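You operate a simulated robot arm through the tools that you are given. There is no shell and no other tool. Be economical: measure what you need, move in short steps, check, and stop when the job is done.

Carry out the task below with a simulated robot arm. There is one attempt and no reset: what you move stays moved.

TASK
Stand the orange hose end beside the core card. It goes on the side that lies toward x -0.7, y +0.7 (a direction in the base frame), with about 3 cm between them.

It is judged by the outcome, as a careful person would: the job done as asked, and still so three seconds after it is handed in. It fails if anything else is knocked over, pushed out of place, dropped, spilled or broken.

THE ROBOT
A 7-joint arm with a two-finger parallel gripper, fixed in place. Base frame: the origin is at the foot of the arm, x ahead of it, y to its left, z up; the work surface is at about z = 0. Lengths are in m, angles in rad, forces in N, time in s.
With the tool pointing down near the work surface it reaches from about 0.24 to 0.62 m from the base axis. Its first joint turns from -1.152 to 1.152 rad. Payload 2.6 kg.
Tool frame: the origin (TCP) lies between the finger pads and is the grasp point; the fingertips stand 0.03 m ahead of it; z points along the fingers, y is the line along which they close. The gripper opens to 0.094 m. The fingers are 0.028 m wide and 0.01 m thick; the gripper's body (0.05 by 0.096 m) begins 0.055 m behind the TCP.
Orientation is that of the tool frame in the base frame, as a unit quaternion [x, y, z, w]. With the fingers straight down and closing along the base's y, the tool's x points along the base's -x, its y along +y and its z along -z.

THE INTERFACE
- The arm moves only by the tool servo_tool. Its argument "moves" is a list that holds one entry, the list of rows, each a list of 5 numbers: the opening, from 0 (shut) to 1 (fully open), then the shift along the tool's x, y, z in cm, then the turn about the tool's z in degrees. In form: [[[fingers, dx, dy, dz, yaw], ...]]. A call has 1 to 12 rows; each row is the pose to reach, as a shift and turn from the pose commanded when the call began, along the tool's axes at that moment. A row lasts 0.2 s, in which the tool goes at most 0.05 m and 0.15 rad; a call with a longer step from one row to the next is refused whole, and so is a gripper value outside its range. A pose out of reach is approached as far as the arm can. The call stops where the force on the tool passes 40 N (or 10 N more than at its start, if that is more) or the arm is blocked; 0.2 s more then pass. The fingers move at their own pace (about 0.072 m/s each) and stop on an object; they squeeze with about 33 N. The grip force told is the motor's: it shows also when the fingers shut on nothing. Time passes only in rows, and 0.2 s behind the last, so rows that repeat a pose let the fingers close. It gives the time, the measured TCP pose, the force on the tool (base axes), the opening and the grip force at its end, in the units of the frame above (readings bear some noise).
- Cameras (640 x 400 px; columns grow to the right, rows downward): "scene" is fixed at [0.0406, 0.4176, 0.5947]; the picture's right is [-0.84, -0.54, 0.00], its down [-0.21, 0.32, -0.92] and it looks along [0.50, -0.78, -0.38] (base axes); focal length 316 px, centre (320, 200). "wrist" rides on the gripper at [-0.037, 0, -0.058] in the tool frame; the picture's right is [0.00, -1.00, 0.00], its down [0.97, 0.00, -0.24] and it looks along [0.24, 0.00, 0.97] (tool axes); focal length 218 px, centre (320, 200).
- grab_frame(camera): a new picture of that camera. No time passes.
- probe_pixels(camera, pixels): for up to 12 pixels [column, row] of the newest picture of that camera ("zoom" is the newest enlarged one), the place [x, y, z] in the base frame of the surface seen there, good to about 0.002 m, but the place of the scene camera against the robot may be out by one fixed shift of up to 0.018 m in any direction. No time passes.
- enlarge(camera, box): a new picture of the part [left, top, right, bottom] of that camera's present view, enlarged. No time passes.
- finish_job(): hands the job in; it is judged then, once.

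Work in short steps. Measure before you move; look again where a grasp or a placing could have gone wrong, and mend it. You have 60 turns and 26 pictures in all, the two below and enlarged ones among them. Open the gripper and draw the arm clear of the work before you hand the job in, unless the task says otherwise; then end with one line.

The tools are called after "Request:" by a JSON object that holds its "api" and its "payload". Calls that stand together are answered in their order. servo_tool: Moves the arm, as the interface text tells. Its arguments: {"type":"object","properties":{"moves":{"type":"array","items":{"type":"array","items":{"type":"array","items":{"type":"number"}}}}},"required":["moves"]} The other tools are called the same way: grab_frame (camera) takes a picture; probe_pixels (camera, pixels) gives the place of the surface under pixels of a picture; enlarge (camera, box) takes an enlarged picture of a part of a camera's view; finish_job () hands the job in.

At the start:

```text
t: 0.0
tool_pos: [0.3753, -0.2401, 0.2535]
orientation: [0.001, 1.0, 0.001, 0.0]
ft_force: [0.0, -0.1, 0.2]
grip_width: 0.0941
grasp_force: 0.0
```

scene: 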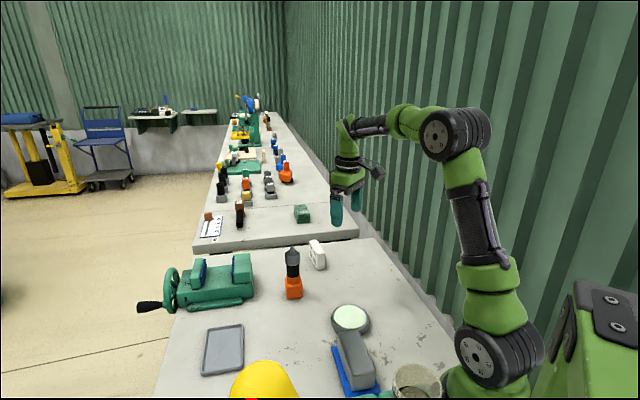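
wrist: 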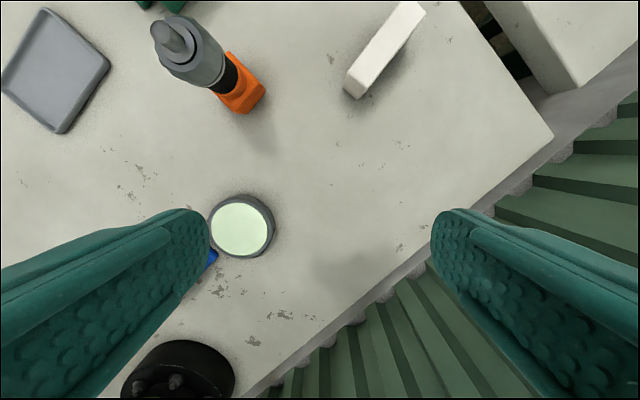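

The orange-based nozzle is near scene (293,275) and a white upright item is near (317,255). I'll enlarge the view to identify both.

Request:
{"api": "enlarge", "payload": {"camera": "scene", "box": [160, 220, 400, 370]}}

Request:
{"api": "enlarge", "payload": {"camera": "wrist", "box": [120, 0, 440, 200]}}

```text
2.67 times, centred on (280, 295) of scene
```

zoom: 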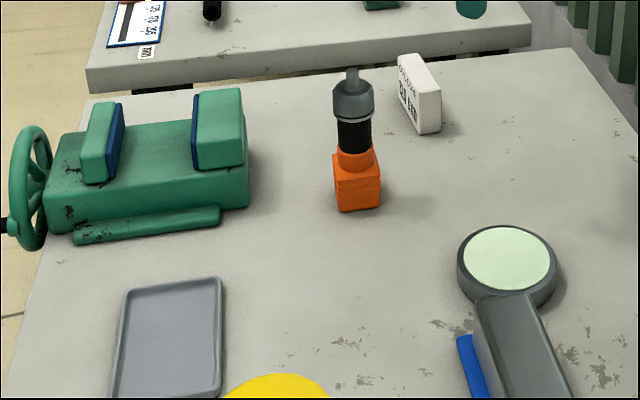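

```text
2.00 times, centred on (280, 100) of wrist
```

zoom: 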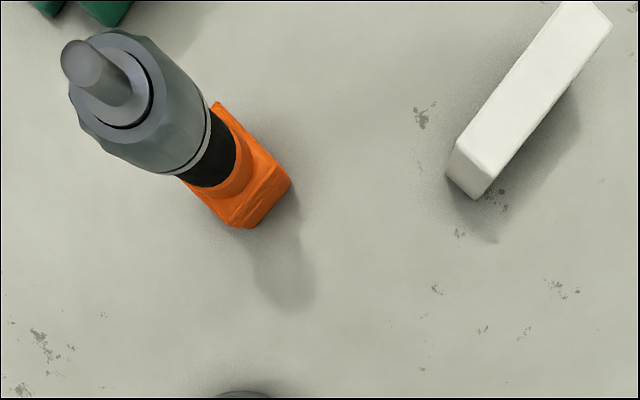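

The dark nozzle on an orange base looks like the hose end, and the white upright block with print looks like the core card. I'll probe both and read the print.

Request:
{"api": "probe_pixels", "payload": {"camera": "wrist", "pixels": [[167, 32], [185, 50], [205, 78], [228, 85], [240, 112], [264, 93], [346, 92], [357, 98], [425, 12], [408, 50], [385, 50], [300, 100]]}}

Request:
{"api": "enlarge", "payload": {"camera": "scene", "box": [270, 230, 350, 305]}}

```text
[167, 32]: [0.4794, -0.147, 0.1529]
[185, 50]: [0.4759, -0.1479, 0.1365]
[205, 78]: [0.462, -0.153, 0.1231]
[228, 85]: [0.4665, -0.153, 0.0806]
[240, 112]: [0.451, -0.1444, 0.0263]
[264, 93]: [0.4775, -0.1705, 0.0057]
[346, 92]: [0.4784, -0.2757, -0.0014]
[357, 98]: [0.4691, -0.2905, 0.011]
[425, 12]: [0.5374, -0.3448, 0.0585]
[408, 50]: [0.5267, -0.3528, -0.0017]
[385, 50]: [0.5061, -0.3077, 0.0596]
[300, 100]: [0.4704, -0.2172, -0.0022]
```

```text
5.33 times, centred on (310, 268) of scene
```

zoom: 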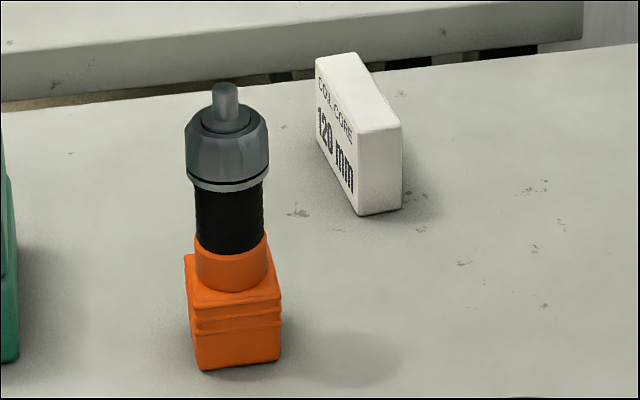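

The white block reads "COIL CORE 120 mm", so it is the core card. I'll move above the two objects to measure them more exactly.

Request:
{"api": "servo_tool", "payload": {"moves": [[[1, -2, 0, -1, 0], [1, -4, 0, -3, 0], [1, -6, 0, -4, 0], [1, -6, 0, -4, 0]]]}}

Request:
{"api": "grab_frame", "payload": {"camera": "wrist"}}

```text
t: 1.0
tool_pos: [0.4374, -0.238, 0.294]
orientation: [-0.001, 1.0, 0.0, 0.0]
ft_force: [-0.2, -0.1, -0.1]
grip_width: 0.0944
grasp_force: 0.0
```

```text
20 pictures are left
```

wrist: 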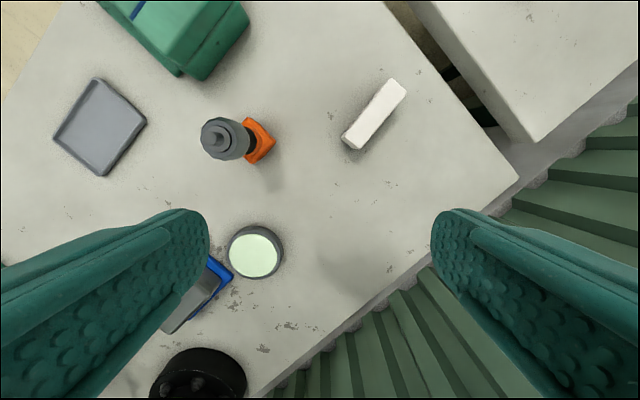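

Request:
{"api": "enlarge", "payload": {"camera": "wrist", "box": [190, 60, 430, 210]}}

```text
2.67 times, centred on (310, 135) of wrist
```

zoom: 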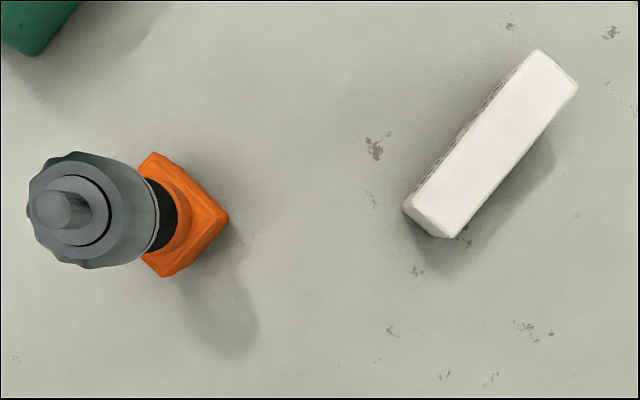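

Next I'll probe the card's corners and the hose end's top and base corners in this zoom.

Request:
{"api": "probe_pixels", "payload": {"camera": "zoom", "pixels": [[537, 54], [571, 88], [416, 194], [451, 229], [406, 208], [437, 235], [58, 208], [48, 205], [153, 157], [226, 217], [166, 272], [212, 208]]}}

Request:
{"api": "probe_pixels", "payload": {"camera": "wrist", "pixels": [[205, 128], [220, 155], [228, 120], [236, 155], [243, 122], [213, 137], [250, 130], [252, 155], [270, 140], [247, 120]]}}

```text
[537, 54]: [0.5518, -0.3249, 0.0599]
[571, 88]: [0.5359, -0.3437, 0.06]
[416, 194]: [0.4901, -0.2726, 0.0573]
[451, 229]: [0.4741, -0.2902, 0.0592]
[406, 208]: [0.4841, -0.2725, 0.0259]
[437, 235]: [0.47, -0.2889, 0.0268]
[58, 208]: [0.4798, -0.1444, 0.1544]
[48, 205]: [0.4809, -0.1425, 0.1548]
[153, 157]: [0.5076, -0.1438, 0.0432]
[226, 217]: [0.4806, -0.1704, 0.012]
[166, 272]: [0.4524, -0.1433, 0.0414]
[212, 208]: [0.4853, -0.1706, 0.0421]
```

```text
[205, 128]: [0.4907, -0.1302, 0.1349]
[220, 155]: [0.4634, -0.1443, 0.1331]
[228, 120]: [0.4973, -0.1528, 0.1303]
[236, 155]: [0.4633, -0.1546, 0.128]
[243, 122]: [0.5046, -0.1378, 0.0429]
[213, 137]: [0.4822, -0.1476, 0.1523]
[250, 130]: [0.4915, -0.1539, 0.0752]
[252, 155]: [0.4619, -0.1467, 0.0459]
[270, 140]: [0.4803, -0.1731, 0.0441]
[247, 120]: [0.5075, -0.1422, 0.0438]
```

The hose end's axis is at about (0.480, -0.1445), its base is 39 mm square and its tip is at z 0.155. The card's near end face is at about (0.478, -0.280), so the base centre should go to about (0.445, -0.245). I'll probe around the disc for clearance and move above the hose end.

Request:
{"api": "probe_pixels", "payload": {"camera": "wrist", "pixels": [[256, 250], [256, 227], [282, 250], [278, 235], [290, 225], [200, 50], [240, 25], [222, 268]]}}

Request:
{"api": "servo_tool", "payload": {"moves": [[[1, -1.5, 3, 0, 0], [1, -3, 6, 0, 0], [1, -4.3, 9.3, 0, 0], [1, -4.3, 9.3, 0, 0], [1, -4.3, 9.3, 0, 0]]]}}

Request:
{"api": "grab_frame", "payload": {"camera": "wrist"}}

```text
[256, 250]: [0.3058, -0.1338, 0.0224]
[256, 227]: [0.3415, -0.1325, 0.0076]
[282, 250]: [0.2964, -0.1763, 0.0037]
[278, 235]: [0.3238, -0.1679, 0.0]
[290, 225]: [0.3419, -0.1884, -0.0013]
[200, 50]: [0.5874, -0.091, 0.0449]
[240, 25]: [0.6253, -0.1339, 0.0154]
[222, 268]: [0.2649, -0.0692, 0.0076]
```

```text
t: 2.2
tool_pos: [0.4765, -0.1479, 0.2928]
orientation: [0.0, 1.0, 0.0, 0.0]
ft_force: [0.0, -0.3, 0.6]
grip_width: 0.094
grasp_force: 0.1
```

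```text
18 pictures are left
```

wrist: 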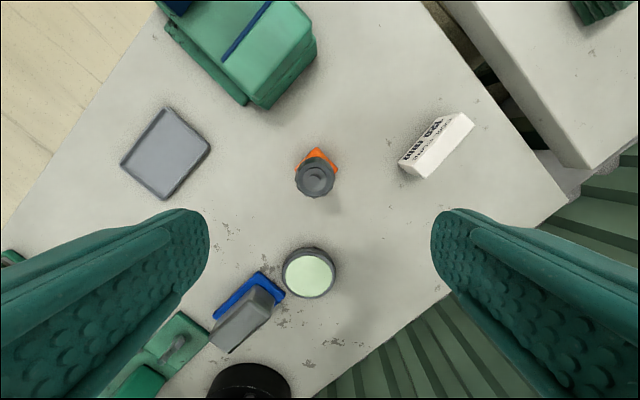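

The disc is well clear. I'll probe the nozzle and card again from this pose to check the alignment.

Request:
{"api": "probe_pixels", "payload": {"camera": "wrist", "pixels": [[316, 178], [297, 178], [332, 178], [315, 193], [316, 150], [316, 163], [400, 163], [420, 177], [472, 121], [337, 155], [298, 163], [336, 166]]}}

```text
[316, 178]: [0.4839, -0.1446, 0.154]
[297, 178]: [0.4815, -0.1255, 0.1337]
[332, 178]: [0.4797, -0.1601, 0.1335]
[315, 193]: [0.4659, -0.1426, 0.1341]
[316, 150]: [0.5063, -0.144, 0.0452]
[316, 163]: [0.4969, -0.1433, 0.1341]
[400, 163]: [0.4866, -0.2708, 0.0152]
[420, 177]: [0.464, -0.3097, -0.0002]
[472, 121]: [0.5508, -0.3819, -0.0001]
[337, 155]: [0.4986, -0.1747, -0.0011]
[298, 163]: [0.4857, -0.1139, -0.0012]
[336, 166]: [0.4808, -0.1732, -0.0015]
```

The axis is at about (0.481, -0.144) and the collar is about 36 mm across. I'll nudge the tool over it and descend so the TCP sits at z ≈ 0.112 on the collar.

Request:
{"api": "servo_tool", "payload": {"moves": [[[1, -0.4, 0.3, 2, 0], [1, -0.4, 0.3, 5, 0], [1, -0.4, 0.3, 8, 0], [1, -0.4, 0.3, 10.5, 0], [1, -0.4, 0.3, 13, 0], [1, -0.4, 0.3, 15, 0], [1, -0.4, 0.3, 17, 0], [1, -0.4, 0.3, 18, 0], [1, -0.4, 0.3, 18, 0]]]}}

Request:
{"api": "enlarge", "payload": {"camera": "scene", "box": [220, 180, 380, 310]}}

```text
t: 4.2
tool_pos: [0.4829, -0.1431, 0.1126]
orientation: [0.0, 1.0, 0.0, 0.0]
ft_force: [0.3, 0.5, 0.5]
grip_width: 0.094
grasp_force: 0.0
```

```text
3.08 times, centred on (300, 245) of scene
```

zoom: 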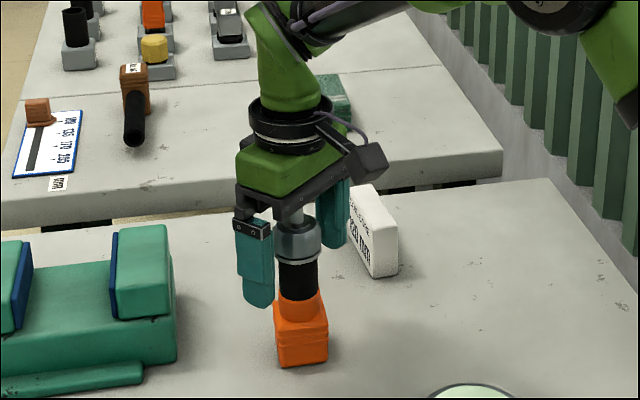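

The fingers straddle the collar cleanly, so I'll close them.

Request:
{"api": "servo_tool", "payload": {"moves": [[[0.6, 0, 0, 0, 0], [0.4, 0, 0, 0, 0], [0.25, 0, 0, 0, 0], [0, 0, 0, 0, 0], [0, 0, 0, 0, 0], [0, 0, 0, 0, 0]]]}}

```text
t: 5.6
tool_pos: [0.483, -0.1425, 0.1122]
orientation: [0.001, 1.0, 0.001, 0.001]
ft_force: [-0.2, 0.7, 0.2]
grip_width: 0.0413
grasp_force: 33.4
```

It's gripped at 41 mm. I'll lift about 3 cm and check.

Request:
{"api": "servo_tool", "payload": {"moves": [[[0, 0, 0, -0.5, 0], [0, 0, 0, -1.5, 0], [0, 0, 0, -2.5, 0], [0, 0, 0, -3, 0], [0, 0, 0, -3, 0]]]}}

Request:
{"api": "enlarge", "payload": {"camera": "scene", "box": [220, 180, 380, 310]}}

```text
t: 6.8
tool_pos: [0.4825, -0.1444, 0.1427]
orientation: [0.0, 1.0, -0.001, 0.001]
ft_force: [0.5, -0.2, -2.6]
grip_width: 0.0412
grasp_force: 33.0
```

```text
3.08 times, centred on (300, 245) of scene
```

zoom: 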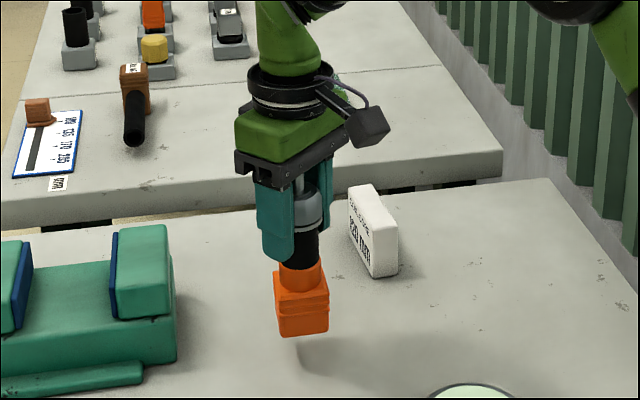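

It's held upright and clear of the bench. I'll carry it to (0.445, -0.245) with a small 4° turn to line up with the card, then check before lowering.

Request:
{"api": "servo_tool", "payload": {"moves": [[[0, 1.2, -1, 0, 0], [0, 2.4, -3, 0, 0], [0, 3.6, -5, 0, -2], [0, 3.6, -7.5, 0, -4], [0, 3.6, -9.5, 0, -4], [0, 3.6, -10.1, 0, -4], [0, 3.6, -10.1, 0, -4], [0, 3.6, -10.1, 0, -4]]]}}

Request:
{"api": "grab_frame", "payload": {"camera": "wrist"}}

Request:
{"api": "enlarge", "payload": {"camera": "scene", "box": [240, 180, 400, 310]}}

```text
t: 8.6
tool_pos: [0.4461, -0.246, 0.1424]
orientation: [-0.035, 0.999, 0.0, -0.001]
ft_force: [0.4, -0.2, -3.1]
grip_width: 0.0411
grasp_force: 32.7
```

```text
15 pictures are left
```

wrist: 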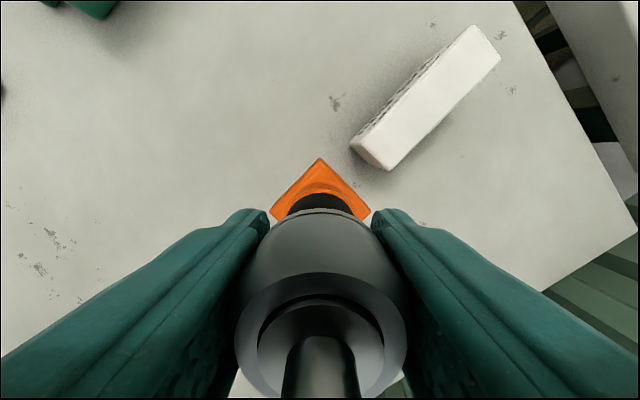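

```text
3.08 times, centred on (320, 245) of scene
```

zoom: 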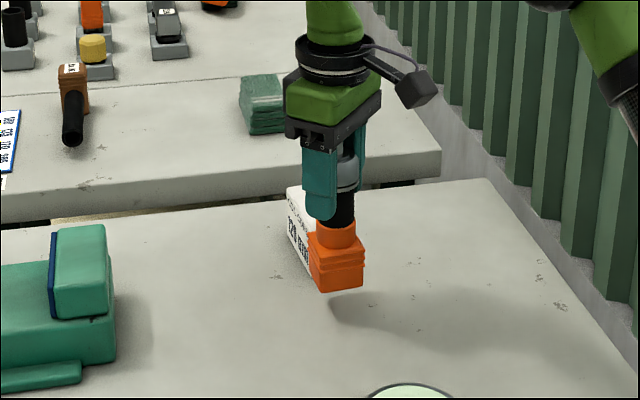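

I'll probe the held base's corners and the card's near end to check the gap before lowering.

Request:
{"api": "probe_pixels", "payload": {"camera": "wrist", "pixels": [[320, 161], [367, 215], [345, 188], [275, 210], [352, 146], [386, 167], [360, 136], [392, 165], [368, 158], [470, 28], [498, 58]]}}

```text
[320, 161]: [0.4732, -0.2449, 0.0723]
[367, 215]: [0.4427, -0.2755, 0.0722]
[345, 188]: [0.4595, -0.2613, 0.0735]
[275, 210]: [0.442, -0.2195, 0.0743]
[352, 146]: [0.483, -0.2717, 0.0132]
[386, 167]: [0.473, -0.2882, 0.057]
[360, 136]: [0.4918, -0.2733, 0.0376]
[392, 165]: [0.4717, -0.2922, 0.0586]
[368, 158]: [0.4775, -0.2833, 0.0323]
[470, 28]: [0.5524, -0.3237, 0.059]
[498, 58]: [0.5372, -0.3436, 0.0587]
```

The base face centre (0.458, -0.260) to the card end (0.478, -0.281) gives a gap of about 29–30 mm. I'll lower 3 cm with a slow finish.

Request:
{"api": "servo_tool", "payload": {"moves": [[[0, 0, 0, 1, 0], [0, 0, 0, 2, 0], [0, 0, 0, 2.5, 0], [0, 0, 0, 2.8, 0], [0, 0, 0, 2.95, 0], [0, 0, 0, 3.05, 0], [0, 0, 0, 3.05, 0]]]}}

Request:
{"api": "enlarge", "payload": {"camera": "scene", "box": [240, 180, 400, 310]}}

```text
t: 10.2
tool_pos: [0.4474, -0.2465, 0.1118]
orientation: [-0.035, 0.999, -0.001, 0.0]
ft_force: [-0.3, -1.1, 0.6]
grip_width: 0.0414
grasp_force: 33.1
```

```text
3.08 times, centred on (320, 245) of scene
```

zoom: 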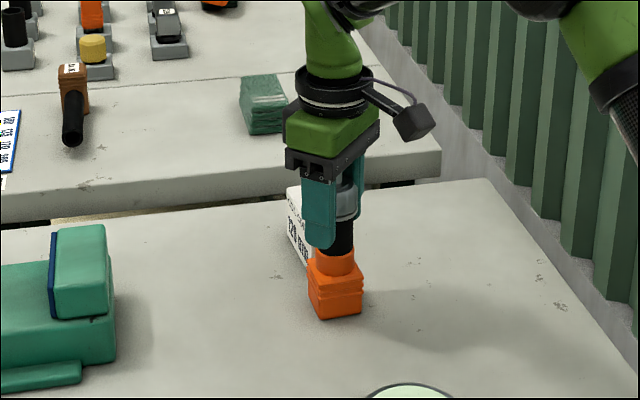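

The weight is now on the bench (force z about 0.6 N). I'll open the fingers in place, then lift straight up.

Request:
{"api": "servo_tool", "payload": {"moves": [[[0.6, 0, 0, 0, 0], [0.8, 0, 0, 0, 0], [0.9, 0, 0, 0, 0], [0.9, 0, 0, 0, 0], [0.9, 0, 0, -1, 0], [0.9, 0, 0, -4, 0], [0.9, 0, 0, -8, 0], [0.9, 0, 0, -12, 0], [0.9, 0, 0, -16, 0], [0.9, 2, 0, -18, 0], [0.9, 4, 0, -18, 0], [0.9, 4, 0, -18, 0]]]}}

Request:
{"api": "grab_frame", "payload": {"camera": "wrist"}}

Request:
{"api": "grab_frame", "payload": {"camera": "scene"}}

```text
t: 12.8
tool_pos: [0.406, -0.2447, 0.2912]
orientation: [-0.035, 0.999, 0.0, 0.001]
ft_force: [1.2, 0.8, 0.3]
grip_width: 0.0844
grasp_force: 0.0
```

```text
12 pictures are left
```

wrist: 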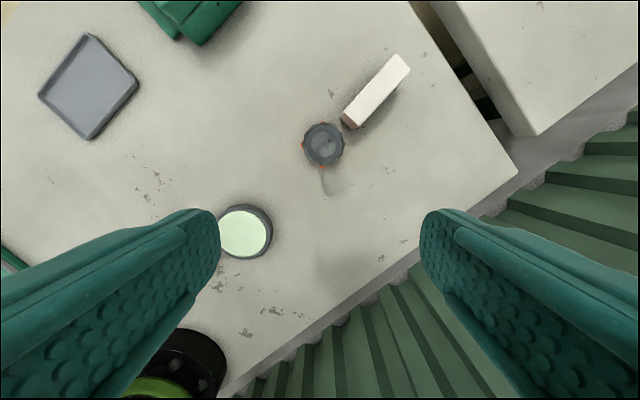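

```text
11 pictures are left
```

scene: 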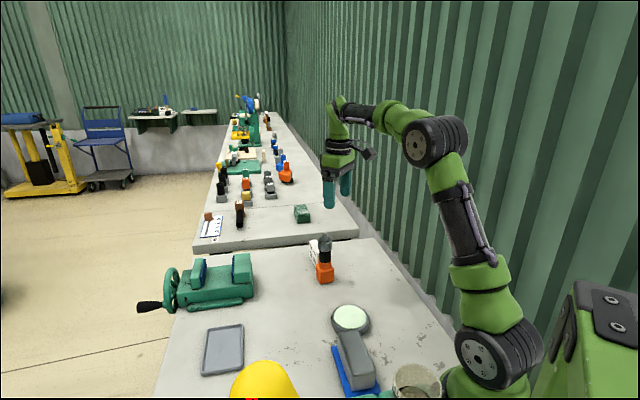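

The hose end stands upright beside the undisturbed card. I'll do one last check of the tip and card positions.

Request:
{"api": "probe_pixels", "payload": {"camera": "wrist", "pixels": [[325, 142], [322, 124], [322, 165], [305, 147], [343, 147], [343, 120], [355, 126], [400, 56]]}}

```text
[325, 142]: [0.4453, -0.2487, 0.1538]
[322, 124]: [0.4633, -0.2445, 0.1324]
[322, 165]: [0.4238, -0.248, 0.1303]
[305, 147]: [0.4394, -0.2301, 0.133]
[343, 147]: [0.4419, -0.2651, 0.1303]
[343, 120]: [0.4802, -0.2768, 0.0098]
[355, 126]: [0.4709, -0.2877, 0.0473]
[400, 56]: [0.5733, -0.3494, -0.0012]
```

The tip is at (0.445, -0.247, 0.154), so it is upright and where I aimed. The arm is clear, so I'm handing in.

Request:
{"api": "finish_job", "payload": {}}

```text
The job is handed in.
```

The orange hose end now stands upright off the (-0.7, +0.7) end of the core card, with a gap of about 3 cm; nothing else was moved, and the arm is open and clear.
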